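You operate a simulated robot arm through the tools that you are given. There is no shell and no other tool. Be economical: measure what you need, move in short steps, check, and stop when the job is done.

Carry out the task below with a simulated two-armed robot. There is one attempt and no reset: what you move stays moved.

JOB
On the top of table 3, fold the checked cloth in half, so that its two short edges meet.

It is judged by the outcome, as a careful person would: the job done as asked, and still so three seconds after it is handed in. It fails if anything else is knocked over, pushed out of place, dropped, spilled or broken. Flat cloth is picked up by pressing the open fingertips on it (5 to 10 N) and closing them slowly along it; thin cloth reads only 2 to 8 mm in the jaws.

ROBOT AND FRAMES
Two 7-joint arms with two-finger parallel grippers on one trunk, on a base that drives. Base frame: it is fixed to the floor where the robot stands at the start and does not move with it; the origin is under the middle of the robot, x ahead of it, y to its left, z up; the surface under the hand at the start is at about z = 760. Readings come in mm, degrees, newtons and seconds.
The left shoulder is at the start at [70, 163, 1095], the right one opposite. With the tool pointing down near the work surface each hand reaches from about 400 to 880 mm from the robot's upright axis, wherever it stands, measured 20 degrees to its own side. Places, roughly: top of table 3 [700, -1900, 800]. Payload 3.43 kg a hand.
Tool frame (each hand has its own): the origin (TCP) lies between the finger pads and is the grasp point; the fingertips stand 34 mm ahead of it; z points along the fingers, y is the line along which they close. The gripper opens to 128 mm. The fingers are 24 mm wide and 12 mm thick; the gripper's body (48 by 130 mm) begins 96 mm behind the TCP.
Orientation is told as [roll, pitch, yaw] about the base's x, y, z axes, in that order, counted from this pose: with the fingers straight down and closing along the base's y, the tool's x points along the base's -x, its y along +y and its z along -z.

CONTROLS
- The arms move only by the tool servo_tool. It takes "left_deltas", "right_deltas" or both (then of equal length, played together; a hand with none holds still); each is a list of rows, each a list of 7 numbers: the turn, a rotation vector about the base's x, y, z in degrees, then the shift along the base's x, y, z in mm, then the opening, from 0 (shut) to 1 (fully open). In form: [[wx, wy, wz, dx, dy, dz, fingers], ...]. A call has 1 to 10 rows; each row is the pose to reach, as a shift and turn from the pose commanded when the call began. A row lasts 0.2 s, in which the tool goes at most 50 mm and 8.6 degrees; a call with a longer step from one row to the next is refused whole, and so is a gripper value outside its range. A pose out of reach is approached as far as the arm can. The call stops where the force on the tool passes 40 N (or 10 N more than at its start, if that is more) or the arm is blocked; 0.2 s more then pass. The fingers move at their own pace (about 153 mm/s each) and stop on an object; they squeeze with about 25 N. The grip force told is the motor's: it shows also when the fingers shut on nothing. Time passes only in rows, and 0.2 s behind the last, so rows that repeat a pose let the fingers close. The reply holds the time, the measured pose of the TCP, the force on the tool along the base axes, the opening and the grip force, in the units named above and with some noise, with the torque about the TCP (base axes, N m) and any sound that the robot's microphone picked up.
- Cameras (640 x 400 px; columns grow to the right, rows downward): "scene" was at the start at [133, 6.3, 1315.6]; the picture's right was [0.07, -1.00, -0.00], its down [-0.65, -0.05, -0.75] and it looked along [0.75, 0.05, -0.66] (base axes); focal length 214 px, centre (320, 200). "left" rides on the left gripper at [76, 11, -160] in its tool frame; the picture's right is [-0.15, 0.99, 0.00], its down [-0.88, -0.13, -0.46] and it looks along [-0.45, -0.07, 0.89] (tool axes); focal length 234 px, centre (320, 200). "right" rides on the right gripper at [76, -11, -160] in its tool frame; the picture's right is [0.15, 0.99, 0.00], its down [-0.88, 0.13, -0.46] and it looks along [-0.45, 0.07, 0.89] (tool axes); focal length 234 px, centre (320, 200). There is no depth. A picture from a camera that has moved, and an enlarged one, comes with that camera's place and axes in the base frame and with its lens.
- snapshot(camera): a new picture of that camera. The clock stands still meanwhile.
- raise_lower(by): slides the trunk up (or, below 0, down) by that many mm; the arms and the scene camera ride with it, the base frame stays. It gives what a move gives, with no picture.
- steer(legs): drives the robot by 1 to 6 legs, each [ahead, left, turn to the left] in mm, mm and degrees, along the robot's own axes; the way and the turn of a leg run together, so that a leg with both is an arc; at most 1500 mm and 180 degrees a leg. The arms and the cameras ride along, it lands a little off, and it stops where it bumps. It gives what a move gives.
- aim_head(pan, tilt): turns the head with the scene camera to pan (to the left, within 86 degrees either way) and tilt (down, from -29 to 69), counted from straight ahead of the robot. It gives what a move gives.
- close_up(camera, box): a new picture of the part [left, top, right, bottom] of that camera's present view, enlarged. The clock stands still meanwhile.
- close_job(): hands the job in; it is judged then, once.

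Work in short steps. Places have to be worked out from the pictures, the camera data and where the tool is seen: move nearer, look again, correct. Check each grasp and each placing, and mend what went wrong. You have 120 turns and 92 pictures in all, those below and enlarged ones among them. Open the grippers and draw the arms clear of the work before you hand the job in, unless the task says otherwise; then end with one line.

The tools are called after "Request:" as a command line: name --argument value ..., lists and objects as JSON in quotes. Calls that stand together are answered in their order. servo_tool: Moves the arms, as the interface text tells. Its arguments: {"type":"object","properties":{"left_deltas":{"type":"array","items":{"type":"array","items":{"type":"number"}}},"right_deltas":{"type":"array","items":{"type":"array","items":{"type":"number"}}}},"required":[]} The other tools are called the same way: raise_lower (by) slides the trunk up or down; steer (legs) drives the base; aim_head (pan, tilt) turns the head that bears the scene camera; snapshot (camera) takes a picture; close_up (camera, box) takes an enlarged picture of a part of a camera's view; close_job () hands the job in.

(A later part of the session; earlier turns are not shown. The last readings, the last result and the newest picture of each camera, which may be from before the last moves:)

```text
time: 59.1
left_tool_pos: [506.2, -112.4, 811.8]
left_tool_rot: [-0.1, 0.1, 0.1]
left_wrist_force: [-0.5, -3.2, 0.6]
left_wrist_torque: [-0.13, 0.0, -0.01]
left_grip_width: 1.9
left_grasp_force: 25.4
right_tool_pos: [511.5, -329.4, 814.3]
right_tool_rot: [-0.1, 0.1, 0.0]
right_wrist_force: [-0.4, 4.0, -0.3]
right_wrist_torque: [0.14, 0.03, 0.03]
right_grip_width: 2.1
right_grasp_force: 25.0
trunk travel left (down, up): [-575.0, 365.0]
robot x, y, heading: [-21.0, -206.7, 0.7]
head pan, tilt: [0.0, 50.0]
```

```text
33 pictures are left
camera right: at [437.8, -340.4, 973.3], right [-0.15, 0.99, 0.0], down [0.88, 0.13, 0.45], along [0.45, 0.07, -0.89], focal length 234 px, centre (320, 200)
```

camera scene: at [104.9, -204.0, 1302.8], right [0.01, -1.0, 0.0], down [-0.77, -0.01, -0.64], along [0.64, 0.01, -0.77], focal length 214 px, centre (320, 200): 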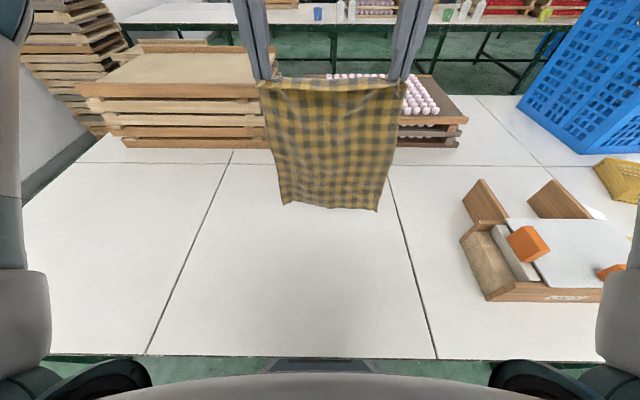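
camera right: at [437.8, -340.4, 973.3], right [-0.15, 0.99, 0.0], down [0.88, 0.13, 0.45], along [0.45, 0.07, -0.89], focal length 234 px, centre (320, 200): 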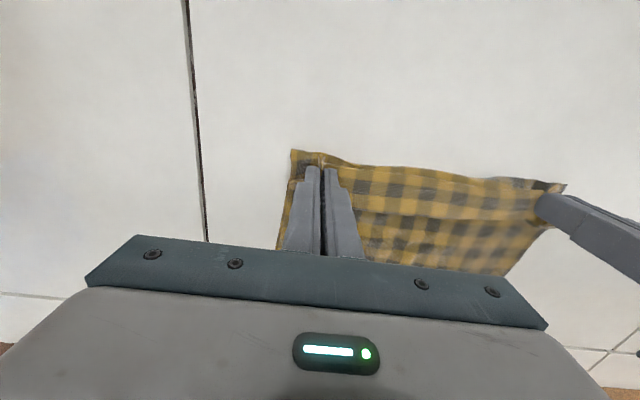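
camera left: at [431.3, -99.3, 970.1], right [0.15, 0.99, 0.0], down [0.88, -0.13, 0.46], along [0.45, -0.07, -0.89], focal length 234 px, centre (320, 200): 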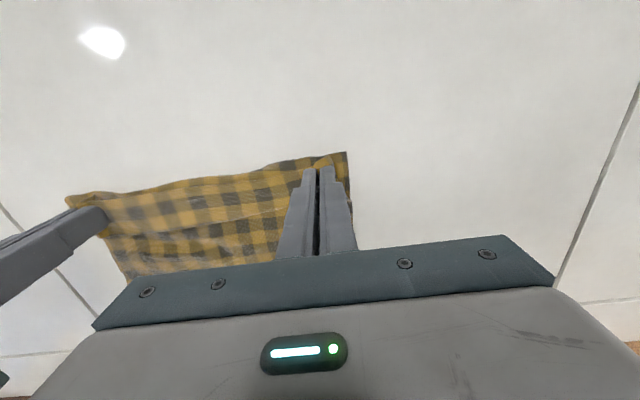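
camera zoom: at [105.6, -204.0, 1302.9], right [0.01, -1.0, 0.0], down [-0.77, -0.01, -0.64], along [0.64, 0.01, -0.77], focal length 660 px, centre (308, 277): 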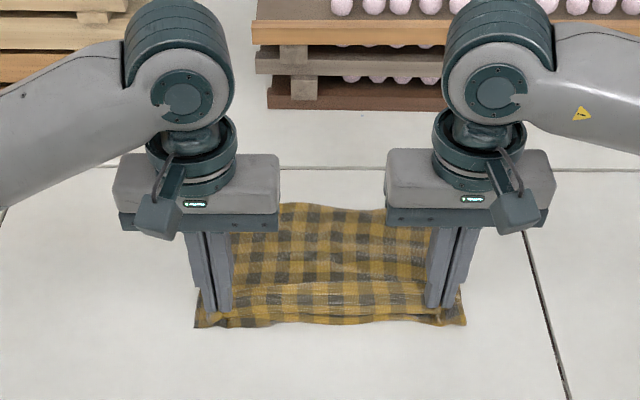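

Looks well aligned. Zoom on both corners before setting down.

Request:
close_up --camera "left" --box '[220, 110, 400, 222]'

Request:
close_up --camera "right" --box '[240, 110, 420, 222]'

Request:
close_up --camera "scene" --box '[270, 170, 382, 240]'

```text
3.56 times, centred on (310, 166) of left
camera zoom: at [431.3, -99.3, 970.1], right [0.15, 0.99, 0.0], down [0.88, -0.13, 0.46], along [0.45, -0.07, -0.89], focal length 833 px, centre (356, 321)
```

zoom: 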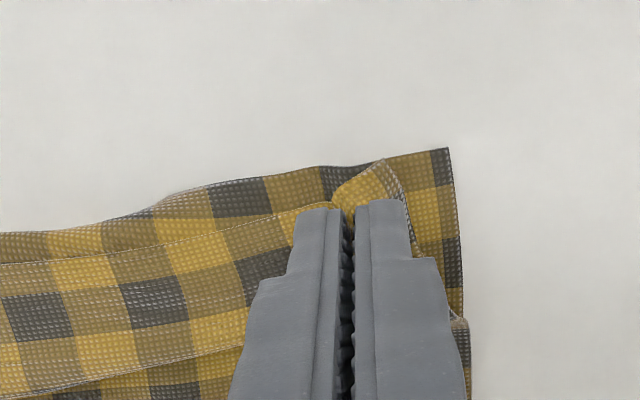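

```text
3.56 times, centred on (330, 166) of right
camera zoom: at [437.8, -340.4, 973.3], right [-0.15, 0.99, 0.0], down [0.88, 0.13, 0.45], along [0.45, 0.07, -0.89], focal length 833 px, centre (284, 321)
```

zoom: 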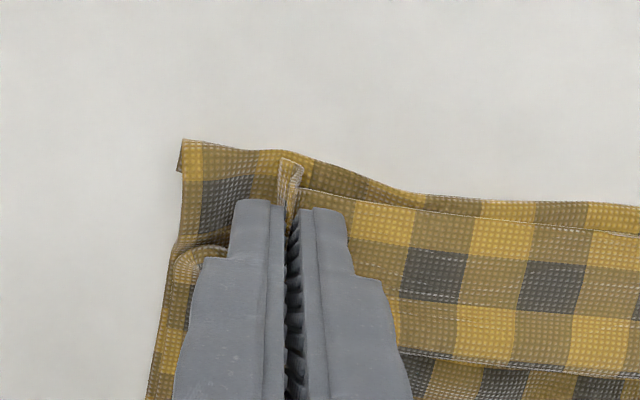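

```text
5.71 times, centred on (326, 205) of scene
camera zoom: at [105.6, -204.0, 1302.9], right [0.01, -1.0, 0.0], down [-0.77, -0.01, -0.64], along [0.64, 0.01, -0.77], focal length 1226 px, centre (286, 171)
```

zoom: 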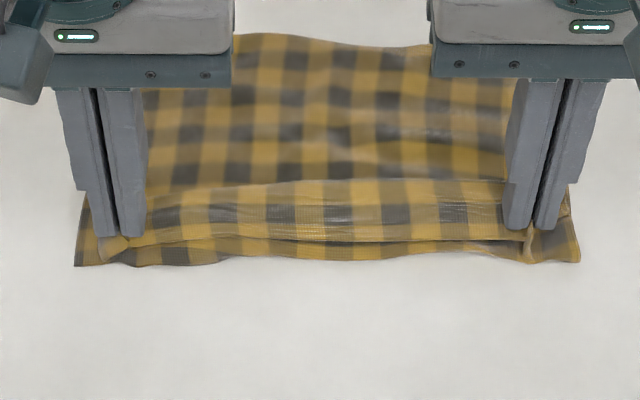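

Edges line up within a few mm (upper ≈494–498, lower ≈492–497). Set down gently.

Request:
servo_tool --left_deltas '[[0, 0, 0, 0, 0, -6, 0], [0, 0, 0, 0, 0, -11, 0], [0, 0, 0, 0, 0, -14, 0], [0, 0, 0, 0, 0, -14, 0]]' --right_deltas '[[0, 0, 0, 0, 0, -7, 0], [0, 0, 0, 0, 0, -13, 0], [0, 0, 0, 0, 0, -16, 0], [0, 0, 0, 0, 0, -16, 0]]'

```text
time: 60.1
left_tool_pos: [506.4, -111.0, 798.1]
left_tool_rot: [-0.2, 0.0, 0.0]
left_wrist_force: [0.2, -3.5, 0.5]
left_wrist_torque: [-0.07, 0.01, -0.01]
left_grip_width: 1.6
left_grasp_force: 24.7
right_tool_pos: [513.6, -328.3, 798.6]
right_tool_rot: [0.0, 0.0, 0.1]
right_wrist_force: [-1.8, 2.7, 9.8]
right_wrist_torque: [0.07, 0.11, 0.05]
right_grip_width: 2.1
right_grasp_force: 25.0
trunk travel left (down, up): [-575.0, 365.0]
robot x, y, heading: [-18.4, -205.7, 0.6]
head pan, tilt: [0.0, 50.0]
```

Right touches (10 N), left just about. Open slowly in place so the pleats spread, with light contact.

Request:
servo_tool --left_deltas '[[0, 0, 0, 0, 0, -1.5, 0], [0, 0, 0, 0, 0, -1.5, 0.03], [0, 0, 0, 0, 0, -1.5, 0.07], [0, 0, 0, 0, 0, -1.5, 0.11], [0, 0, 0, 0, 0, -1.5, 0.15], [0, 0, 0, 0, 0, -1.5, 0.19], [0, 0, 0, 0, 0, -1.5, 0.23], [0, 0, 0, 0, 0, -1.5, 0.23]]' --right_deltas '[[0, 0, 0, 0, 0, 0.5, 0], [0, 0, 0, 0, 0, 0.5, 0.03], [0, 0, 0, 0, 0, 0.5, 0.07], [0, 0, 0, 0, 0, 0.5, 0.11], [0, 0, 0, 0, 0, 0.5, 0.15], [0, 0, 0, 0, 0, 0.5, 0.19], [0, 0, 0, 0, 0, 0.5, 0.23], [0, 0, 0, 0, 0, 0.5, 0.23]]'

Request:
servo_tool --left_deltas '[[0, 0, 0, 0, 0, 10, 0.23], [0, 0, 0, 0, 0, 40, 0.23], [0, 0, 0, 0, 20, 80, 0.23], [0, 0, 0, 0, 60, 100, 0.23], [0, 0, 0, 0, 100, 120, 0.23]]' --right_deltas '[[0, 0, 0, 0, 0, 10, 0.23], [0, 0, 0, 0, 0, 40, 0.23], [0, 0, 0, 0, -20, 80, 0.23], [0, 0, 0, 0, -40, 110, 0.23], [0, 0, 0, 0, -60, 140, 0.23]]'

Request:
snapshot --camera "scene"

Request:
close_up --camera "scene" --box '[260, 150, 388, 230]'

```text
time: 61.9
left_tool_pos: [506.0, -111.4, 796.5]
left_tool_rot: [0.0, 0.1, 0.0]
left_wrist_force: [0.0, 1.2, 8.3]
left_wrist_torque: [-0.02, -0.01, 0.04]
left_grip_width: 28.2
left_grasp_force: 0.0
right_tool_pos: [514.9, -328.0, 797.7]
right_tool_rot: [0.0, 0.0, 0.0]
right_wrist_force: [-0.4, -1.6, 4.9]
right_wrist_torque: [0.03, 0.05, 0.01]
right_grip_width: 28.4
right_grasp_force: 0.1
trunk travel left (down, up): [-575.0, 365.0]
robot x, y, heading: [-19.7, -206.2, 0.9]
head pan, tilt: [0.0, 50.0]
```

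```text
time: 63.1
left_tool_pos: [504.5, -10.4, 915.0]
left_tool_rot: [-0.1, 0.0, 0.1]
left_wrist_force: [-1.0, 0.4, 0.1]
left_wrist_torque: [-0.01, 0.01, 0.03]
left_grip_width: 29.6
left_grasp_force: 0.1
right_tool_pos: [513.6, -386.2, 939.0]
right_tool_rot: [-0.1, 0.2, 0.0]
right_wrist_force: [0.2, -0.4, 0.2]
right_wrist_torque: [0.02, -0.06, 0.01]
right_grip_width: 29.6
right_grasp_force: 0.0
trunk travel left (down, up): [-575.0, 365.0]
robot x, y, heading: [-20.7, -207.1, 0.7]
head pan, tilt: [0.0, 50.0]
```

```text
29 pictures are left
camera scene: at [104.4, -203.4, 1302.9], right [0.01, -1.0, 0.0], down [-0.77, -0.01, -0.64], along [0.64, 0.01, -0.77], focal length 214 px, centre (320, 200)
```

scene: 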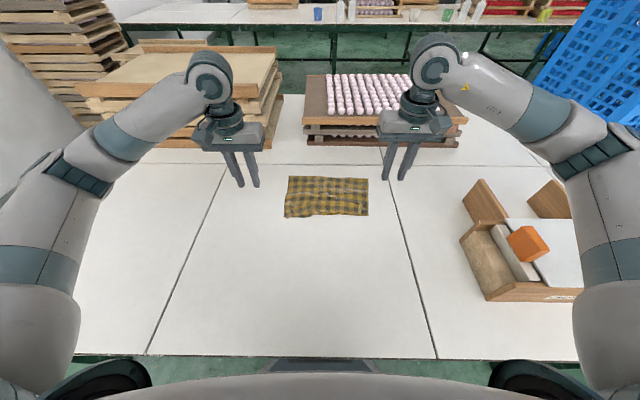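

```text
5.00 times, centred on (324, 190) of scene
camera zoom: at [104.4, -203.4, 1302.9], right [0.01, -1.0, 0.0], down [-0.77, -0.01, -0.64], along [0.64, 0.01, -0.77], focal length 1072 px, centre (300, 250)
```

zoom: 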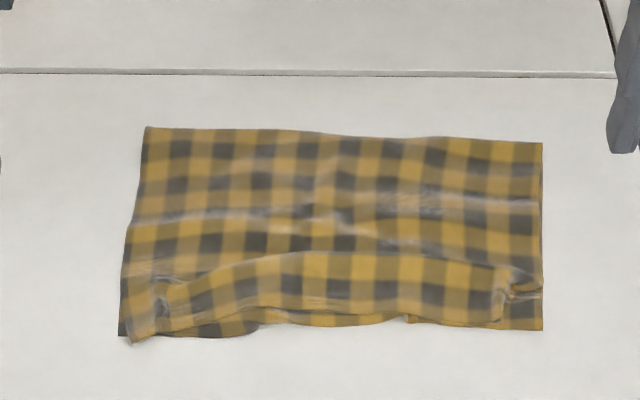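

Folded nicely. The right corner looks slightly tucked; I inspect both corners with closer views.

Request:
servo_tool --right_deltas '[[0, 0, 0, -25, 10, 0, 0.23], [0, 0, 0, -50, 20, 0, 0.23], [0, 0, 0, -50, 20, 0, 0.23]]' --left_deltas '[[0, 0, 0, -25, -10, 0, 0.23], [0, 0, 0, -50, -20, 0, 0.23], [0, 0, 0, -50, -20, 0, 0.23]]'

Request:
snapshot --camera "right"

Request:
close_up --camera "scene" --box '[345, 185, 385, 225]'

Request:
close_up --camera "scene" --box '[275, 185, 315, 225]'

```text
time: 63.9
left_tool_pos: [456.5, -30.9, 914.9]
left_tool_rot: [-0.1, 0.2, 0.1]
left_wrist_force: [-0.4, 0.3, 0.6]
left_wrist_torque: [0.02, 0.02, 0.03]
left_grip_width: 29.7
left_grasp_force: 0.1
right_tool_pos: [466.0, -367.9, 938.0]
right_tool_rot: [-0.1, 0.1, 0.0]
right_wrist_force: [-0.1, 0.4, -0.2]
right_wrist_torque: [-0.03, -0.03, 0.05]
right_grip_width: 29.6
right_grasp_force: 0.0
trunk travel left (down, up): [-575.0, 365.0]
robot x, y, heading: [-19.9, -204.1, 0.7]
head pan, tilt: [0.0, 50.0]
```

```text
27 pictures are left
camera right: at [390.0, -379.5, 1096.9], right [-0.15, 0.99, 0.0], down [0.88, 0.13, 0.45], along [0.45, 0.07, -0.89], focal length 234 px, centre (320, 200)
```

right: 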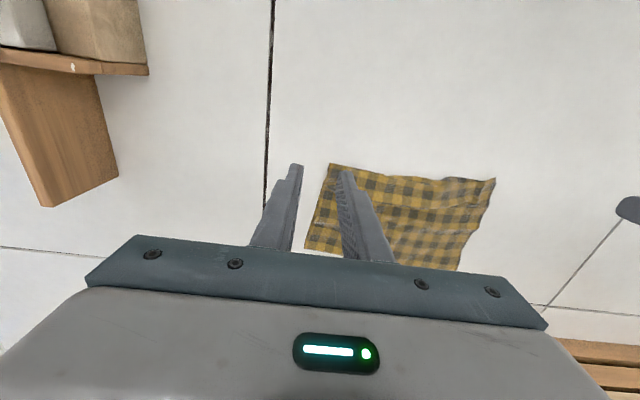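

```text
10.00 times, centred on (365, 205) of scene
camera zoom: at [106.1, -203.9, 1302.8], right [0.01, -1.0, 0.0], down [-0.77, -0.01, -0.64], along [0.64, 0.01, -0.77], focal length 2145 px, centre (-130, 150)
```

zoom: 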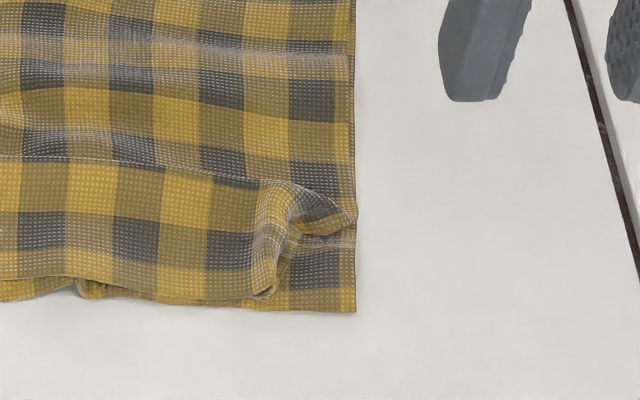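

```text
10.00 times, centred on (295, 205) of scene
camera zoom: at [106.1, -203.9, 1302.8], right [0.01, -1.0, 0.0], down [-0.77, -0.01, -0.64], along [0.64, 0.01, -0.77], focal length 2145 px, centre (570, 150)
```

zoom: 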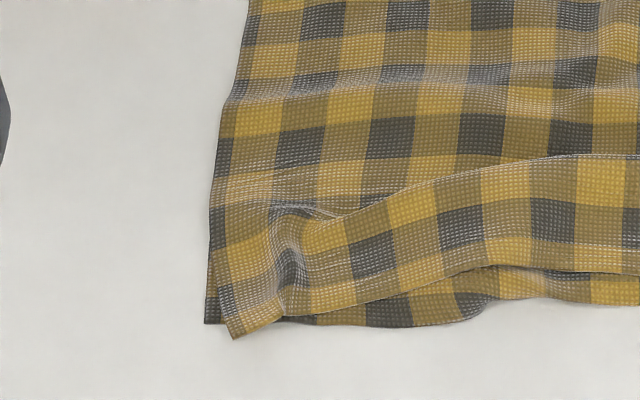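

The left corner is good; the right upper corner is tucked under by ~25 mm. I'll lightly re-pinch the upper layer just inside it (y≈−302) with the right hand and check by the reading that only one layer is held.

Request:
servo_tool --right_deltas '[[0, 0, 0, 15, 22, -30, 0.17], [0, 0, 0, 30, 44, -60, 0.17], [0, 0, 0, 46, 66, -90, 0.17], [0, 0, 0, 46, 66, -120, 0.17], [0, 0, 0, 46, 66, -132, 0.17], [0, 0, 0, 46, 66, -132, 0.17]]'

Request:
close_up --camera "right" --box '[220, 90, 460, 240]'

```text
time: 65.3
left_tool_pos: [455.9, -30.6, 915.7]
left_tool_rot: [-0.1, 0.2, 0.1]
left_wrist_force: [0.0, -0.3, 0.3]
left_wrist_torque: [0.0, 0.0, -0.01]
left_grip_width: 29.4
left_grasp_force: 0.0
right_tool_pos: [511.2, -300.7, 804.8]
right_tool_rot: [0.0, 0.1, 0.0]
right_wrist_force: [0.5, 0.8, 0.7]
right_wrist_torque: [0.02, -0.05, -0.02]
right_grip_width: 21.9
right_grasp_force: 0.0
trunk travel left (down, up): [-575.0, 365.0]
robot x, y, heading: [-21.0, -204.0, 0.7]
head pan, tilt: [0.0, 50.0]
```

```text
2.67 times, centred on (340, 165) of right
camera zoom: at [435.4, -313.3, 964.2], right [-0.15, 0.99, 0.0], down [0.88, 0.13, 0.45], along [0.45, 0.07, -0.89], focal length 624 px, centre (267, 293)
```

zoom: 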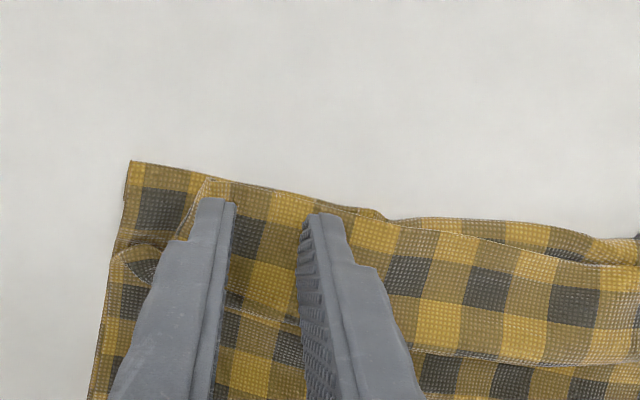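

Positioned on the upper layer inside the tuck. Lower to light contact.

Request:
servo_tool --right_deltas '[[0, 0, 0, 0, 0, -4, 0.17], [0, 0, 0, 0, 0, -6.5, 0.17], [0, 0, 0, 0, 0, -6.5, 0.17]]'

```text
time: 66.1
left_tool_pos: [456.3, -29.5, 915.9]
left_tool_rot: [0.0, 0.2, 0.1]
left_wrist_force: [0.0, 0.9, 1.0]
left_wrist_torque: [0.02, 0.02, 0.0]
left_grip_width: 29.4
left_grasp_force: 0.0
right_tool_pos: [509.8, -300.8, 798.4]
right_tool_rot: [0.0, 0.1, 0.1]
right_wrist_force: [-0.3, 0.0, 1.5]
right_wrist_torque: [-0.04, 0.0, 0.0]
right_grip_width: 21.8
right_grasp_force: 0.1
trunk travel left (down, up): [-575.0, 365.0]
robot x, y, heading: [-18.7, -205.7, 0.6]
head pan, tilt: [0.0, 50.0]
```

Request:
servo_tool --right_deltas '[[0, 0, 0, 0, 0, -1, 0.17], [0, 0, 0, 0, 0, -1, 0.14], [0, 0, 0, 0, 0, -1, 0.11], [0, 0, 0, 0, 0, -1, 0.08], [0, 0, 0, 0, 0, -1, 0.05], [0, 0, 0, 0, 0, -1, 0.02], [0, 0, 0, 0, 0, -1, 0], [0, 0, 0, 0, 0, -1, 0]]'

Request:
close_up --camera "right" --box '[220, 90, 460, 240]'

```text
time: 67.9
left_tool_pos: [454.6, -30.2, 916.2]
left_tool_rot: [-0.2, 0.2, -0.1]
left_wrist_force: [-0.3, 0.4, -1.0]
left_wrist_torque: [0.04, 0.0, -0.02]
left_grip_width: 29.0
left_grasp_force: 0.0
right_tool_pos: [510.7, -302.3, 797.3]
right_tool_rot: [0.1, 0.2, 0.1]
right_wrist_force: [-0.5, 0.9, 0.5]
right_wrist_torque: [0.01, 0.01, 0.0]
right_grip_width: 0.0
right_grasp_force: 25.1
trunk travel left (down, up): [-575.0, 365.0]
robot x, y, heading: [-22.4, -206.9, 1.0]
head pan, tilt: [0.0, 50.0]
```

```text
2.67 times, centred on (340, 165) of right
camera zoom: at [434.9, -312.8, 957.1], right [-0.15, 0.99, 0.0], down [0.88, 0.13, 0.45], along [0.45, 0.07, -0.89], focal length 624 px, centre (267, 293)
```

zoom: 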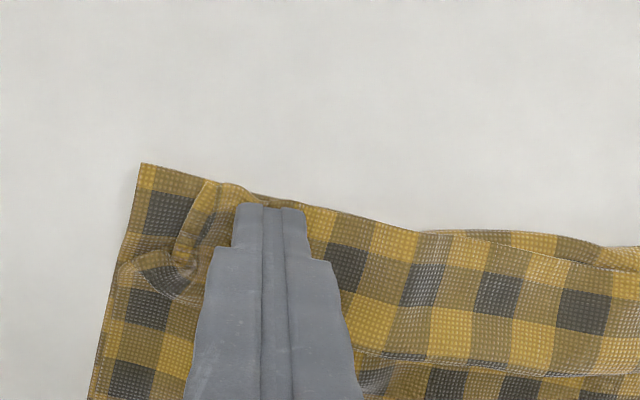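

Slipped closed on nothing. Reopen and retry with a little more pressure.

Request:
servo_tool --right_deltas '[[0, 0, 0, 0, 0, 5, 0], [0, 0, 0, 0, 2, 7, 0.19], [0, 0, 0, 0, 2, 7, 0.19], [0, 0, 0, 0, 2, 3, 0.19], [0, 0, 0, 0, 2, -1, 0.19], [0, 0, 0, 0, 2, -1, 0.19]]'

```text
time: 69.3
left_tool_pos: [456.4, -29.5, 916.3]
left_tool_rot: [-0.1, 0.1, 0.1]
left_wrist_force: [-0.7, 0.3, 0.6]
left_wrist_torque: [-0.02, -0.05, -0.03]
left_grip_width: 29.4
left_grasp_force: 0.1
right_tool_pos: [509.7, -299.8, 797.4]
right_tool_rot: [0.0, 0.1, 0.0]
right_wrist_force: [-1.4, -0.8, 7.4]
right_wrist_torque: [-0.09, 0.02, 0.01]
right_grip_width: 24.2
right_grasp_force: 0.4
trunk travel left (down, up): [-575.0, 365.0]
robot x, y, heading: [-15.7, -205.1, 0.8]
head pan, tilt: [0.0, 50.0]
```

7.4 N now; close slowly.

Request:
servo_tool --right_deltas '[[0, 0, 0, 0, 0, -0.5, 0.17], [0, 0, 0, 0, 0, -0.5, 0.14], [0, 0, 0, 0, 0, -0.5, 0.11], [0, 0, 0, 0, 0, -0.5, 0.08], [0, 0, 0, 0, 0, -0.5, 0.05], [0, 0, 0, 0, 0, -0.5, 0.02], [0, 0, 0, 0, 0, -0.5, 0], [0, 0, 0, 0, 0, -0.5, 0]]'

Request:
close_up --camera "right" --box '[220, 90, 460, 240]'

```text
time: 71.1
left_tool_pos: [454.0, -30.7, 915.7]
left_tool_rot: [-0.1, 0.0, 0.0]
left_wrist_force: [-0.5, 0.2, 0.0]
left_wrist_torque: [0.01, 0.02, 0.02]
left_grip_width: 29.3
left_grasp_force: 0.1
right_tool_pos: [510.1, -298.9, 796.1]
right_tool_rot: [0.0, 0.0, 0.0]
right_wrist_force: [1.2, -0.1, 15.3]
right_wrist_torque: [0.03, 0.02, -0.04]
right_grip_width: 2.2
right_grasp_force: 24.7
trunk travel left (down, up): [-575.0, 365.0]
robot x, y, heading: [-20.5, -205.3, 0.8]
head pan, tilt: [0.0, 50.0]
```

```text
2.67 times, centred on (340, 165) of right
camera zoom: at [434.5, -310.4, 956.0], right [-0.15, 0.99, 0.0], down [0.88, 0.13, 0.46], along [0.45, 0.07, -0.89], focal length 624 px, centre (267, 293)
```

zoom: 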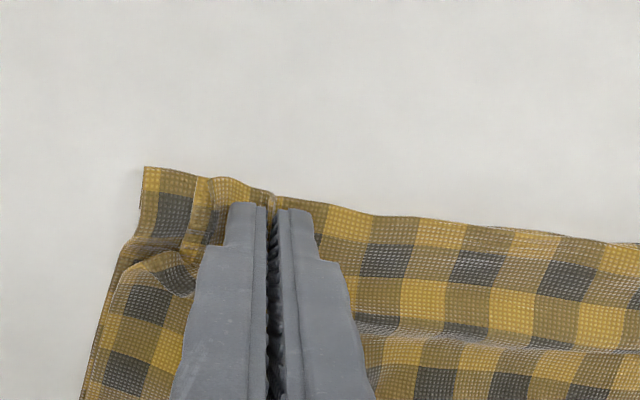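

2.2 mm: one layer by the earlier pattern. Lift just 15 mm and look whether the lower layer stays.

Request:
servo_tool --right_deltas '[[0, 0, 0, 0, 0, 8, 0], [0, 0, 0, 0, 0, 18, 0], [0, 0, 0, 0, 0, 18, 0]]'

Request:
close_up --camera "right" --box '[220, 90, 460, 240]'

Request:
close_up --camera "scene" --box '[260, 150, 388, 230]'

```text
time: 71.9
left_tool_pos: [456.0, -31.7, 915.4]
left_tool_rot: [-0.1, 0.1, 0.1]
left_wrist_force: [0.3, -0.3, -0.1]
left_wrist_torque: [-0.01, 0.02, -0.02]
left_grip_width: 29.4
left_grasp_force: 0.1
right_tool_pos: [510.8, -299.0, 814.3]
right_tool_rot: [0.0, 0.0, 0.1]
right_wrist_force: [-1.0, -0.6, -0.9]
right_wrist_torque: [-0.02, 0.0, 0.0]
right_grip_width: 2.1
right_grasp_force: 24.5
trunk travel left (down, up): [-575.0, 365.0]
robot x, y, heading: [-18.8, -205.0, 0.9]
head pan, tilt: [0.0, 50.0]
```

```text
2.67 times, centred on (340, 165) of right
camera zoom: at [436.1, -311.0, 973.1], right [-0.15, 0.99, 0.0], down [0.88, 0.13, 0.45], along [0.45, 0.07, -0.89], focal length 624 px, centre (267, 293)
```

zoom: 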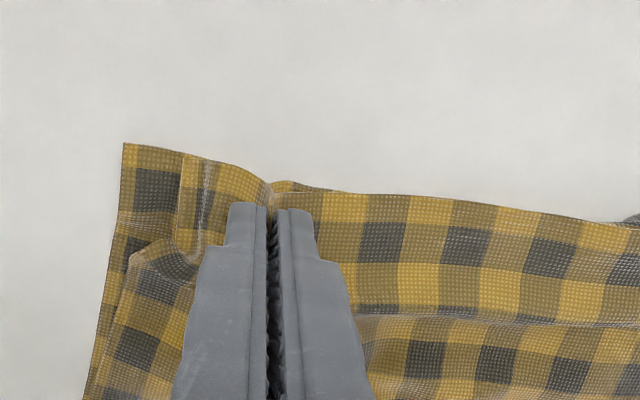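

```text
5.00 times, centred on (324, 190) of scene
camera zoom: at [106.1, -204.1, 1302.8], right [0.01, -1.0, 0.0], down [-0.77, -0.01, -0.64], along [0.64, 0.01, -0.77], focal length 1072 px, centre (300, 250)
```

zoom: 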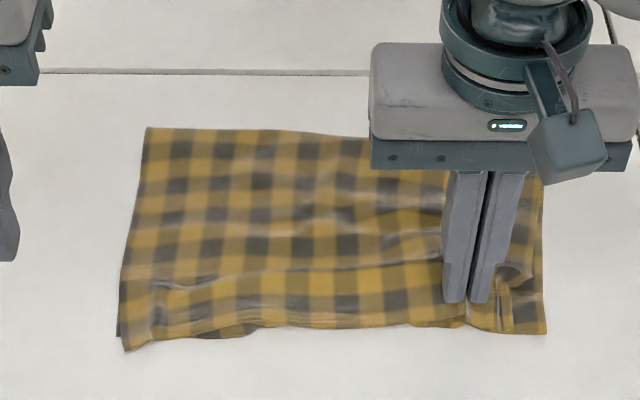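

Only the upper layer lifts. Raise to ~70 mm so the tucked corner drops free, then look.

Request:
servo_tool --right_deltas '[[0, 0, 0, 3, 0, 20, 0], [0, 0, 0, 6, 0, 40, 0], [0, 0, 0, 10, 0, 55, 0], [0, 0, 0, 10, 0, 55, 0]]'

Request:
snapshot --camera "right"

Request:
close_up --camera "scene" --box '[260, 150, 388, 230]'

```text
time: 72.9
left_tool_pos: [456.8, -30.3, 914.5]
left_tool_rot: [-0.1, 0.1, 0.0]
left_wrist_force: [-0.4, -0.4, -0.6]
left_wrist_torque: [-0.02, 0.0, 0.0]
left_grip_width: 29.5
left_grasp_force: 0.1
right_tool_pos: [520.3, -300.0, 868.6]
right_tool_rot: [0.0, 0.1, 0.1]
right_wrist_force: [0.4, -0.1, -0.5]
right_wrist_torque: [0.0, 0.0, -0.01]
right_grip_width: 2.2
right_grasp_force: 25.1
trunk travel left (down, up): [-575.0, 365.0]
robot x, y, heading: [-20.9, -207.8, 0.8]
head pan, tilt: [0.0, 50.0]
```

```text
19 pictures are left
camera right: at [445.9, -310.5, 1028.3], right [-0.15, 0.99, 0.0], down [0.88, 0.13, 0.45], along [0.45, 0.07, -0.89], focal length 234 px, centre (320, 200)
```

right: 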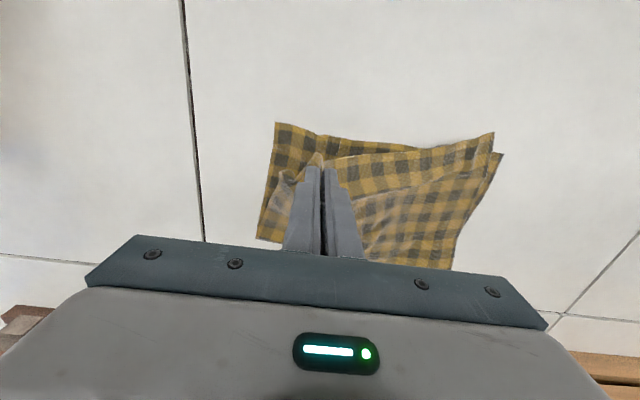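

```text
5.00 times, centred on (324, 190) of scene
camera zoom: at [105.9, -204.0, 1302.8], right [0.01, -1.0, 0.0], down [-0.77, -0.01, -0.64], along [0.64, 0.01, -0.77], focal length 1072 px, centre (300, 250)
```

zoom: 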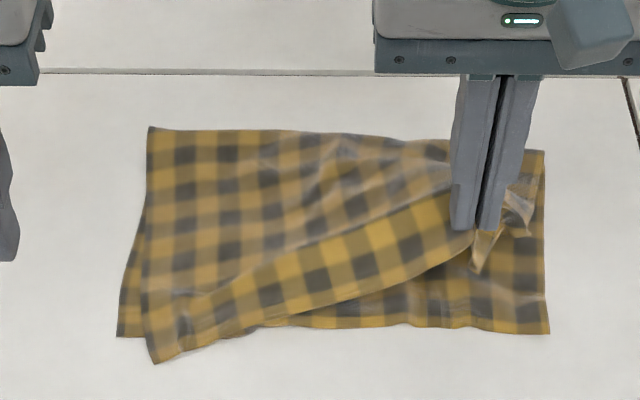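

The tucked corner is free now, but the left upper corner D shifted to ≈(469,−109). I'll also pinch D with the left hand (at ≈(490,−132), yaw 15°) so both corners can be laid properly together.

Request:
servo_tool --left_deltas '[[0, 0, 5, 8, -25, -15, 0.2], [0, 0, 10, 16, -55, -40, 0.2], [0, 0, 15, 24, -80, -70, 0.2], [0, 0, 15, 33, -102, -95, 0.2], [0, 0, 15, 33, -102, -110, 0.2], [0, 0, 15, 33, -102, -110, 0.2]]'

Request:
close_up --camera "left" --box '[200, 90, 440, 240]'

```text
time: 74.3
left_tool_pos: [490.4, -133.9, 805.5]
left_tool_rot: [-0.2, 0.1, 15.1]
left_wrist_force: [-0.5, -1.1, -0.1]
left_wrist_torque: [0.03, -0.03, -0.06]
left_grip_width: 25.6
left_grasp_force: 0.0
right_tool_pos: [521.0, -299.9, 869.0]
right_tool_rot: [0.0, 0.2, 0.0]
right_wrist_force: [0.0, 0.7, -0.2]
right_wrist_torque: [0.0, -0.01, -0.03]
right_grip_width: 2.1
right_grasp_force: 24.9
trunk travel left (down, up): [-575.0, 365.0]
robot x, y, heading: [-19.8, -206.1, 0.6]
head pan, tilt: [0.0, 50.0]
```

```text
2.67 times, centred on (320, 165) of left
camera zoom: at [413.4, -140.8, 964.2], right [-0.12, 0.99, 0.0], down [0.88, 0.1, 0.45], along [0.45, 0.05, -0.89], focal length 624 px, centre (320, 293)
```

zoom: 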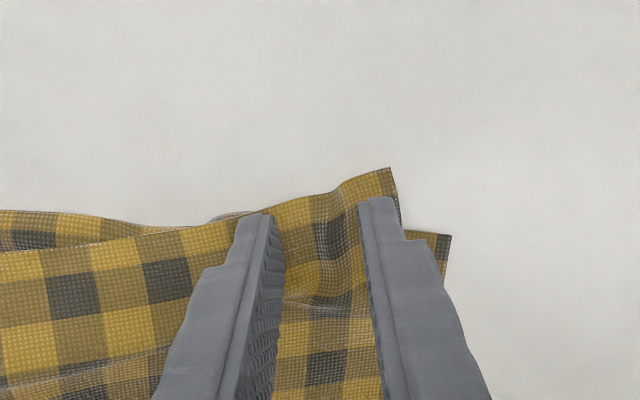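

Well placed over D. Lower to contact with ~8–10 N.

Request:
servo_tool --left_deltas '[[0, 0, 0, -3, 0, -5, 0.2], [0, 0, 0, -3, 0, -9, 0.2], [0, 0, 0, -3, 0, -9, 0.2]]'

```text
time: 75.1
left_tool_pos: [486.8, -132.8, 797.4]
left_tool_rot: [-0.1, 0.0, 15.1]
left_wrist_force: [0.8, -0.3, 4.9]
left_wrist_torque: [0.03, -0.02, 0.0]
left_grip_width: 25.7
left_grasp_force: 0.3
right_tool_pos: [519.6, -299.5, 867.7]
right_tool_rot: [0.0, 0.1, 0.0]
right_wrist_force: [0.2, 0.5, 0.7]
right_wrist_torque: [-0.01, -0.02, -0.02]
right_grip_width: 1.7
right_grasp_force: 25.1
trunk travel left (down, up): [-575.0, 365.0]
robot x, y, heading: [-18.7, -207.6, 0.6]
head pan, tilt: [0.0, 50.0]
```

Request:
servo_tool --left_deltas '[[0, 0, 0, 0, 0, -1, 0.2], [0, 0, 0, 0, 0, -1, 0.17], [0, 0, 0, 0, 0, -1, 0.14], [0, 0, 0, 0, 0, -1, 0.11], [0, 0, 0, 0, 0, -1, 0.08], [0, 0, 0, 0, 0, -1, 0.05], [0, 0, 0, 0, 0, -1, 0.02], [0, 0, 0, 0, 0, -1, 0], [0, 0, 0, 0, 0, -1, 0]]'

Request:
close_up --camera "left" --box '[200, 90, 440, 240]'

```text
time: 77.1
left_tool_pos: [485.8, -133.3, 797.0]
left_tool_rot: [-0.2, -0.1, 15.0]
left_wrist_force: [3.1, -13.0, 19.4]
left_wrist_torque: [-0.5, -0.26, -0.07]
left_grip_width: 3.6
left_grasp_force: 24.9
right_tool_pos: [520.3, -298.4, 869.5]
right_tool_rot: [0.1, 0.1, 0.0]
right_wrist_force: [-1.6, 10.7, -4.6]
right_wrist_torque: [0.35, 0.1, 0.06]
right_grip_width: 2.2
right_grasp_force: 25.4
trunk travel left (down, up): [-575.0, 365.0]
robot x, y, heading: [-20.0, -206.2, 0.7]
head pan, tilt: [0.0, 50.0]
```

```text
2.67 times, centred on (320, 165) of left
camera zoom: at [409.3, -141.8, 955.0], right [-0.11, 0.99, 0.0], down [0.88, 0.1, 0.46], along [0.45, 0.05, -0.89], focal length 624 px, centre (320, 293)
```

zoom: 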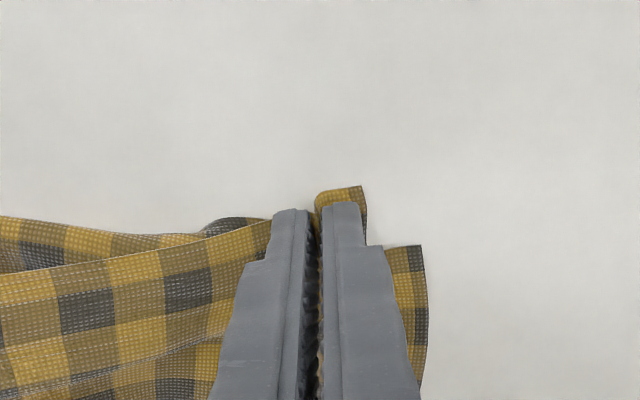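

The 3.6 mm reading and the inward shift of the lower corner suggest both layers are pinched. Open in place, ease the right hand 12 mm toward the left, and retry lighter.

Request:
servo_tool --left_deltas '[[0, 0, 0, 0, 0, 0, 0.05], [0, 0, 0, 0, 0, 0, 0.1], [0, 0, 0, 0, 0, 0, 0.15], [0, 0, 0, 0, 0, 0, 0.2], [0, 0, 0, 0, 0, 0, 0.2], [0, 0, 0, -3, 0, 6, 0.2], [0, 0, 0, -5, 2, 6, 0.2], [0, 0, 0, -5, 2, 2, 0.2], [0, 0, 0, -5, 2, 2, 0.2]]' --right_deltas '[[0, 0, 0, 0, 0, 0, 0], [0, 0, 0, 0, 0, 0, 0], [0, 0, 0, 0, 0, 0, 0], [0, 0, 0, -2, 3, -5, 0], [0, 0, 0, -4, 6, -10, 0], [0, 0, 0, -6, 9, -15, 0], [0, 0, 0, -8, 12, -20, 0], [0, 0, 0, -8, 12, -20, 0], [0, 0, 0, -8, 12, -20, 0]]'

Request:
close_up --camera "left" --box '[200, 90, 440, 240]'

```text
time: 79.1
left_tool_pos: [481.7, -131.5, 797.5]
left_tool_rot: [-0.2, 0.1, 15.1]
left_wrist_force: [-0.2, 0.5, -0.2]
left_wrist_torque: [0.01, 0.02, -0.01]
left_grip_width: 25.7
left_grasp_force: 0.0
right_tool_pos: [513.7, -288.0, 849.5]
right_tool_rot: [0.0, 0.1, -0.1]
right_wrist_force: [0.0, -0.7, 0.0]
right_wrist_torque: [-0.04, 0.05, 0.0]
right_grip_width: 2.1
right_grasp_force: 24.9
trunk travel left (down, up): [-575.0, 365.0]
robot x, y, heading: [-19.4, -203.7, 0.9]
head pan, tilt: [0.0, 50.0]
```

```text
2.67 times, centred on (320, 165) of left
camera zoom: at [405.6, -139.4, 956.2], right [-0.12, 0.99, 0.0], down [0.88, 0.1, 0.46], along [0.45, 0.05, -0.89], focal length 624 px, centre (320, 293)
```

zoom: 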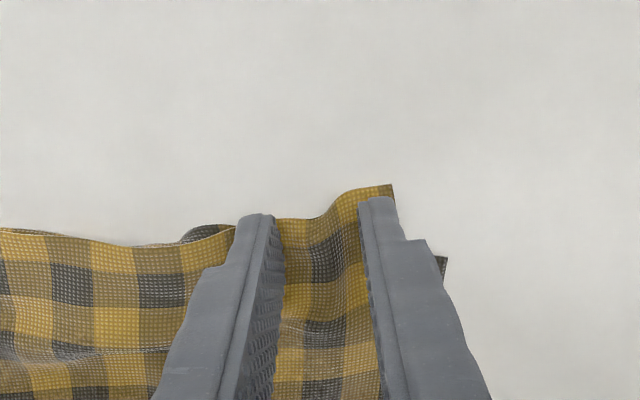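

The upper layer now bulges up between the fingers; close with only light contact.

Request:
servo_tool --left_deltas '[[0, 0, 0, 0, 0, -1, 0.2], [0, 0, 0, 0, 0, -1.3, 0.17], [0, 0, 0, 0, 0, -1.3, 0.14], [0, 0, 0, 0, 0, -1.3, 0.11], [0, 0, 0, 0, 0, -1.3, 0.08], [0, 0, 0, 0, 0, -1.3, 0.05], [0, 0, 0, 0, 0, -1.3, 0.02], [0, 0, 0, 0, 0, -1.3, 0], [0, 0, 0, 0, 0, -1.3, 0]]'

```text
time: 81.1
left_tool_pos: [480.8, -132.3, 795.4]
left_tool_rot: [-0.1, 0.0, 15.1]
left_wrist_force: [0.4, -0.8, 5.9]
left_wrist_torque: [-0.03, -0.01, -0.02]
left_grip_width: 3.4
left_grasp_force: 25.0
right_tool_pos: [512.1, -287.8, 847.7]
right_tool_rot: [0.0, 0.1, 0.0]
right_wrist_force: [-0.7, 0.1, 0.3]
right_wrist_torque: [0.0, 0.03, 0.01]
right_grip_width: 2.2
right_grasp_force: 25.3
trunk travel left (down, up): [-575.0, 365.0]
robot x, y, heading: [-19.2, -206.1, 0.6]
head pan, tilt: [0.0, 50.0]
```

Still 3.4 mm; lift just 15 mm and look whether the lower layer comes along.

Request:
servo_tool --left_deltas '[[0, 0, 0, 0, 0, 8, 0], [0, 0, 0, 0, 0, 18, 0], [0, 0, 0, 0, 0, 18, 0]]'

Request:
snapshot --camera "left"

Request:
close_up --camera "scene" --box '[260, 150, 388, 230]'

```text
time: 81.9
left_tool_pos: [481.1, -132.2, 813.0]
left_tool_rot: [-0.1, 0.1, 15.0]
left_wrist_force: [0.0, -0.4, 0.3]
left_wrist_torque: [0.01, -0.02, 0.02]
left_grip_width: 3.1
left_grasp_force: 25.3
right_tool_pos: [513.6, -288.1, 848.6]
right_tool_rot: [0.1, 0.1, 0.0]
right_wrist_force: [0.7, 0.7, 0.5]
right_wrist_torque: [-0.01, 0.0, -0.01]
right_grip_width: 2.5
right_grasp_force: 24.8
trunk travel left (down, up): [-575.0, 365.0]
robot x, y, heading: [-21.2, -207.5, 0.6]
head pan, tilt: [0.0, 50.0]
```

```text
14 pictures are left
camera left: at [404.6, -139.0, 972.1], right [-0.12, 0.99, 0.0], down [0.88, 0.1, 0.45], along [0.45, 0.05, -0.89], focal length 234 px, centre (320, 200)
```

left: 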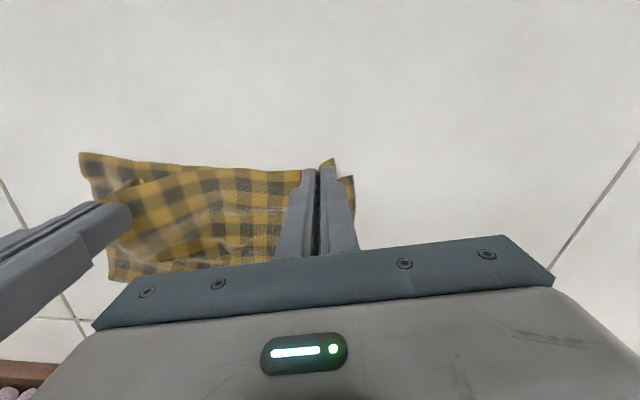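

```text
5.00 times, centred on (324, 190) of scene
camera zoom: at [106.0, -203.9, 1302.8], right [0.01, -1.0, 0.0], down [-0.77, -0.01, -0.64], along [0.64, 0.01, -0.77], focal length 1072 px, centre (300, 250)
```

zoom: 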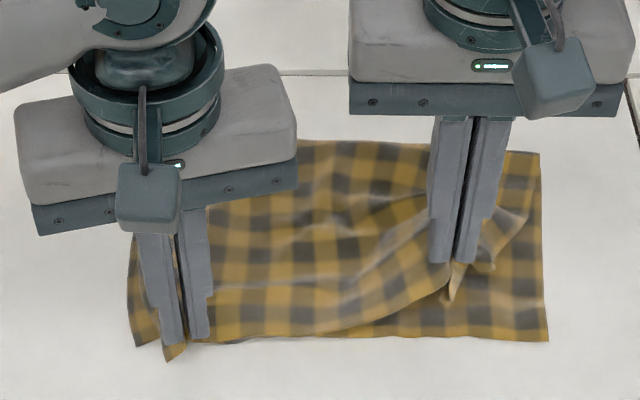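

The lower corner also moved, so the left again holds both layers. I'll let go there, then pull the upper layer by the right hand toward me onto bare table, so that its corners can be re-gripped singly and the good hanging lay-down repeated.

Request:
servo_tool --left_deltas '[[0, 0, 0, 0, 0, -9, 0], [0, 0, 0, 0, 0, -16, 0], [0, 0, 0, 0, 0, -16, 0.08], [0, 0, 0, 0, 0, -16, 0.16], [0, 0, 0, 0, 0, -16, 0.25], [0, 0, 0, 0, 0, -10, 0.25], [0, 0, 0, 0, 0, 30, 0.25], [0, 0, 0, 0, 20, 70, 0.25], [0, 0, 0, 0, 60, 95, 0.25], [0, 0, 0, 0, 100, 110, 0.25]]' --right_deltas '[[0, 0, 0, 0, 0, 0, 0], [0, 0, 0, 0, 0, 0, 0], [0, 0, 0, 0, 0, 0, 0], [0, 0, 0, 0, 0, 0, 0], [0, 0, 0, 0, 0, 0, 0], [0, 0, 0, 0, 0, 0, 0], [0, 0, 0, 0, 0, 20, 0], [0, 0, 0, 0, 0, 40, 0], [0, 0, 0, 0, 0, 60, 0], [0, 0, 0, 0, 0, 80, 0]]'

Request:
steer --legs '[[-130, 0, 0]]'

Request:
close_up --camera "scene" --box '[240, 130, 400, 230]'

```text
time: 84.1
left_tool_pos: [481.9, -32.5, 924.8]
left_tool_rot: [-0.1, 0.1, 15.1]
left_wrist_force: [0.8, 0.6, -0.2]
left_wrist_torque: [-0.02, -0.01, -0.02]
left_grip_width: 32.0
left_grasp_force: 0.0
right_tool_pos: [512.5, -286.3, 929.0]
right_tool_rot: [0.0, 0.1, -0.1]
right_wrist_force: [-0.5, 0.6, -0.7]
right_wrist_torque: [0.01, -0.01, -0.04]
right_grip_width: 2.0
right_grasp_force: 25.1
trunk travel left (down, up): [-575.0, 365.0]
robot x, y, heading: [-18.9, -207.2, 0.6]
head pan, tilt: [0.0, 50.0]
```

```text
time: 85.4
left_tool_pos: [351.8, -35.3, 924.8]
left_tool_rot: [-0.2, 0.0, 15.2]
left_wrist_force: [0.7, 0.9, 0.0]
left_wrist_torque: [0.03, -0.01, -0.06]
left_grip_width: 32.0
left_grasp_force: 0.1
right_tool_pos: [382.8, -290.3, 928.9]
right_tool_rot: [0.0, 0.1, 0.0]
right_wrist_force: [1.2, 0.7, 0.1]
right_wrist_torque: [0.01, -0.01, 0.01]
right_grip_width: 2.0
right_grasp_force: 25.0
trunk travel left (down, up): [-575.0, 365.0]
robot x, y, heading: [-147.1, -206.7, 0.6]
head pan, tilt: [0.0, 50.0]
```

```text
4.00 times, centred on (320, 180) of scene
camera zoom: at [-25.1, -205.6, 1302.9], right [0.01, -1.0, 0.0], down [-0.77, -0.01, -0.64], along [0.64, 0.01, -0.77], focal length 858 px, centre (320, 280)
```

zoom: 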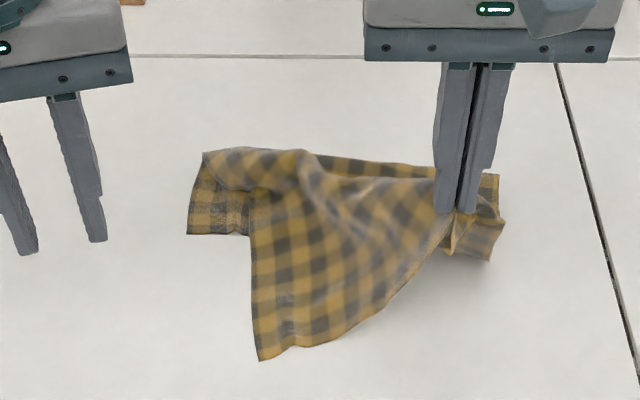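

The upper half is separated, D lying on bare table at ≈(347,−154). I lay the right side down at ≈(360,−335) on bare table and release.

Request:
servo_tool --right_deltas '[[0, 0, 0, -8, -10, -30, 0], [0, 0, 0, -15, -22, -65, 0], [0, 0, 0, -23, -35, -100, 0], [0, 0, 0, -25, -45, -130, 0], [0, 0, 0, -25, -45, -130, 0.08], [0, 0, 0, -25, -45, -130, 0.2], [0, 0, 0, -25, -45, -128, 0.25], [0, 0, 0, -25, -45, -95, 0.25], [0, 0, 0, -25, -60, -55, 0.25], [0, 0, 0, -25, -90, -20, 0.25]]'

Request:
close_up --camera "scene" --box '[240, 140, 400, 240]'

```text
time: 87.6
left_tool_pos: [352.6, -36.2, 923.0]
left_tool_rot: [-0.1, -0.1, 15.1]
left_wrist_force: [0.3, -0.6, -0.8]
left_wrist_torque: [-0.01, -0.01, 0.0]
left_grip_width: 31.8
left_grasp_force: 0.0
right_tool_pos: [354.9, -378.1, 910.0]
right_tool_rot: [0.2, 0.1, 0.1]
right_wrist_force: [0.1, -0.1, 0.3]
right_wrist_torque: [0.02, -0.03, -0.03]
right_grip_width: 32.3
right_grasp_force: 0.1
trunk travel left (down, up): [-575.0, 365.0]
robot x, y, heading: [-151.8, -208.9, 0.9]
head pan, tilt: [0.0, 50.0]
```

```text
4.00 times, centred on (320, 190) of scene
camera zoom: at [-25.2, -206.6, 1302.9], right [0.01, -1.0, 0.0], down [-0.77, -0.01, -0.64], along [0.64, 0.01, -0.77], focal length 858 px, centre (320, 240)
```

zoom: 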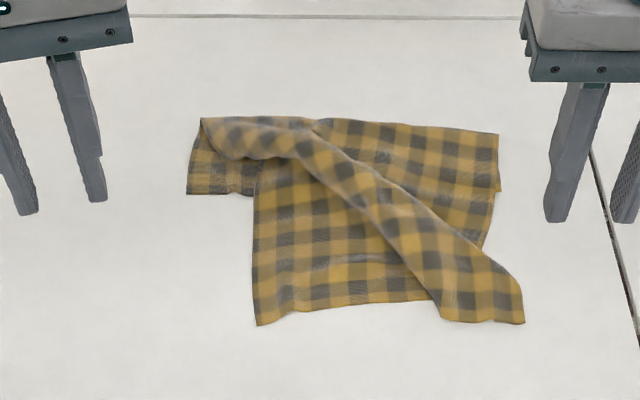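

Now both near corners lie on bare table: D≈(342,−152), C≈(345,−356). Bring the hands just above pinch spots 25 mm inside each corner and look.

Request:
servo_tool --left_deltas '[[0, 0, 0, 2, -40, -10, 0.2], [0, 0, 0, 4, -80, -35, 0.2], [0, 0, 0, 6, -115, -65, 0.2], [0, 0, 0, 8, -138, -100, 0.2], [0, 0, 0, 8, -138, -117, 0.2], [0, 0, 0, 8, -138, -117, 0.2]]' --right_deltas '[[0, 0, 1, 2, 15, -20, 0.2], [0, 0, 3, 4, 30, -45, 0.2], [0, 0, 3, 5, 47, -75, 0.2], [0, 0, 3, 5, 47, -95, 0.2], [0, 0, 3, 5, 47, -104, 0.2], [0, 0, 3, 5, 47, -104, 0.2]]'

Request:
close_up --camera "left" --box '[200, 90, 440, 240]'

Request:
close_up --camera "right" --box '[200, 90, 440, 240]'

```text
time: 89.0
left_tool_pos: [360.5, -174.3, 806.2]
left_tool_rot: [-0.1, 0.1, 15.0]
left_wrist_force: [0.8, 0.0, -0.3]
left_wrist_torque: [-0.01, -0.01, 0.0]
left_grip_width: 25.7
left_grasp_force: 0.1
right_tool_pos: [360.7, -332.7, 805.4]
right_tool_rot: [0.1, 0.1, 3.0]
right_wrist_force: [-0.3, -0.6, 0.1]
right_wrist_torque: [-0.03, 0.04, 0.01]
right_grip_width: 25.5
right_grasp_force: 0.0
trunk travel left (down, up): [-575.0, 365.0]
robot x, y, heading: [-151.7, -208.6, 0.6]
head pan, tilt: [0.0, 50.0]
```

```text
2.67 times, centred on (320, 165) of left
camera zoom: at [284.8, -181.8, 964.7], right [-0.12, 0.99, 0.0], down [0.88, 0.1, 0.46], along [0.45, 0.05, -0.89], focal length 624 px, centre (320, 293)
```

zoom: 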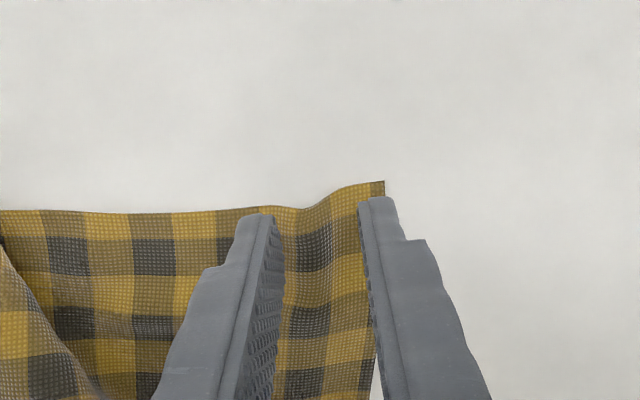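

```text
2.67 times, centred on (320, 165) of right
camera zoom: at [287.3, -347.5, 965.0], right [-0.2, 0.98, 0.0], down [0.87, 0.18, 0.45], along [0.45, 0.09, -0.89], focal length 624 px, centre (320, 293)
```

zoom: 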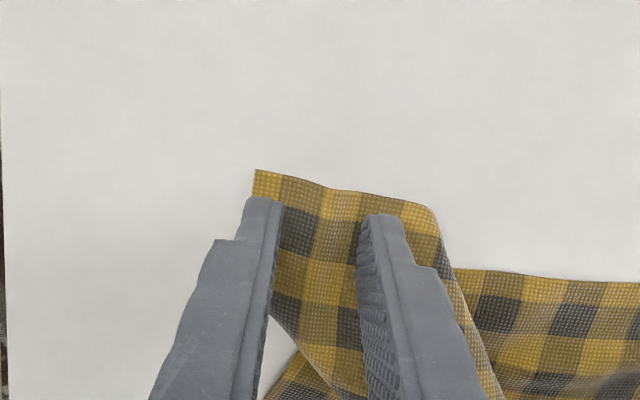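

Shift both hands 8 mm inward from the sides and lower to contact.

Request:
servo_tool --left_deltas '[[0, 0, 0, -1, -4, -3, 0.2], [0, 0, 0, -2, -8, -6, 0.2], [0, 0, 0, -2, -8, -10.5, 0.2], [0, 0, 0, -2, -8, -10.5, 0.2]]' --right_deltas '[[0, 0, 0, -2, 4, -3, 0.2], [0, 0, 0, -4, 8, -6, 0.2], [0, 0, 0, -4, 8, -10, 0.2], [0, 0, 0, -4, 8, -10, 0.2]]'

```text
time: 90.0
left_tool_pos: [358.5, -177.9, 798.1]
left_tool_rot: [-0.4, 0.0, 15.2]
left_wrist_force: [0.2, -0.8, -0.2]
left_wrist_torque: [-0.01, 0.0, 0.02]
left_grip_width: 25.7
left_grasp_force: 0.1
right_tool_pos: [358.5, -320.8, 800.1]
right_tool_rot: [-0.1, -0.3, 3.0]
right_wrist_force: [0.0, 1.0, 0.0]
right_wrist_torque: [-0.02, 0.01, 0.01]
right_grip_width: 25.4
right_grasp_force: 0.0
trunk travel left (down, up): [-575.0, 365.0]
robot x, y, heading: [-152.2, -211.1, 0.7]
head pan, tilt: [0.0, 50.0]
```

Request:
servo_tool --left_deltas '[[0, 0, 0, 0, 0, -2, 0.2], [0, 0, 0, 0, 0, -3, 0.2], [0, 0, 0, 0, 0, -3, 0.2]]' --right_deltas '[[0, 0, 0, 0, -3, -3, 0.2], [0, 0, 0, 0, -3, -4, 0.2], [0, 0, 0, 0, -3, -4, 0.2]]'

```text
time: 90.8
left_tool_pos: [358.1, -178.0, 795.6]
left_tool_rot: [-0.4, -0.2, 15.1]
left_wrist_force: [2.8, 4.5, 22.4]
left_wrist_torque: [0.47, -0.09, -0.06]
left_grip_width: 26.3
left_grasp_force: 0.5
right_tool_pos: [359.4, -324.4, 796.1]
right_tool_rot: [-0.1, -0.3, 3.0]
right_wrist_force: [2.9, 3.4, 15.2]
right_wrist_torque: [-0.14, -0.27, 0.05]
right_grip_width: 24.0
right_grasp_force: 0.0
trunk travel left (down, up): [-575.0, 365.0]
robot x, y, heading: [-145.5, -207.6, 0.5]
head pan, tilt: [0.0, 50.0]
```

Pressing 22/15 N; ease ~1 mm (left) and 0.3 mm (right), then close slowly.

Request:
servo_tool --left_deltas '[[0, 0, 0, 0, 0, 1, 0.2], [0, 0, 0, 0, 0, 1, 0.17], [0, 0, 0, 0, 0, 1, 0.14], [0, 0, 0, 0, 0, 1, 0.11], [0, 0, 0, 0, 0, 1, 0.08], [0, 0, 0, 0, 0, 1, 0.05], [0, 0, 0, 0, 0, 1, 0.02], [0, 0, 0, 0, 0, 1, 0], [0, 0, 0, 0, 0, 1, 0]]' --right_deltas '[[0, 0, 0, 0, 0, 0.3, 0.2], [0, 0, 0, 0, 0, 0.3, 0.17], [0, 0, 0, 0, 0, 0.3, 0.14], [0, 0, 0, 0, 0, 0.3, 0.11], [0, 0, 0, 0, 0, 0.3, 0.08], [0, 0, 0, 0, 0, 0.3, 0.05], [0, 0, 0, 0, 0, 0.3, 0.02], [0, 0, 0, 0, 0, 0.3, 0], [0, 0, 0, 0, 0, 0.3, 0]]'

```text
time: 92.8
left_tool_pos: [354.6, -180.2, 795.5]
left_tool_rot: [-0.1, -0.2, 15.0]
left_wrist_force: [0.3, -0.6, 2.7]
left_wrist_torque: [0.01, 0.0, 0.01]
left_grip_width: 2.5
left_grasp_force: 25.0
right_tool_pos: [357.1, -326.3, 797.5]
right_tool_rot: [-0.1, -0.4, 2.9]
right_wrist_force: [1.1, -6.7, 33.0]
right_wrist_torque: [-0.44, -0.29, -0.07]
right_grip_width: 2.3
right_grasp_force: 25.1
trunk travel left (down, up): [-575.0, 365.0]
robot x, y, heading: [-151.9, -205.4, 0.9]
head pan, tilt: [0.0, 50.0]
```

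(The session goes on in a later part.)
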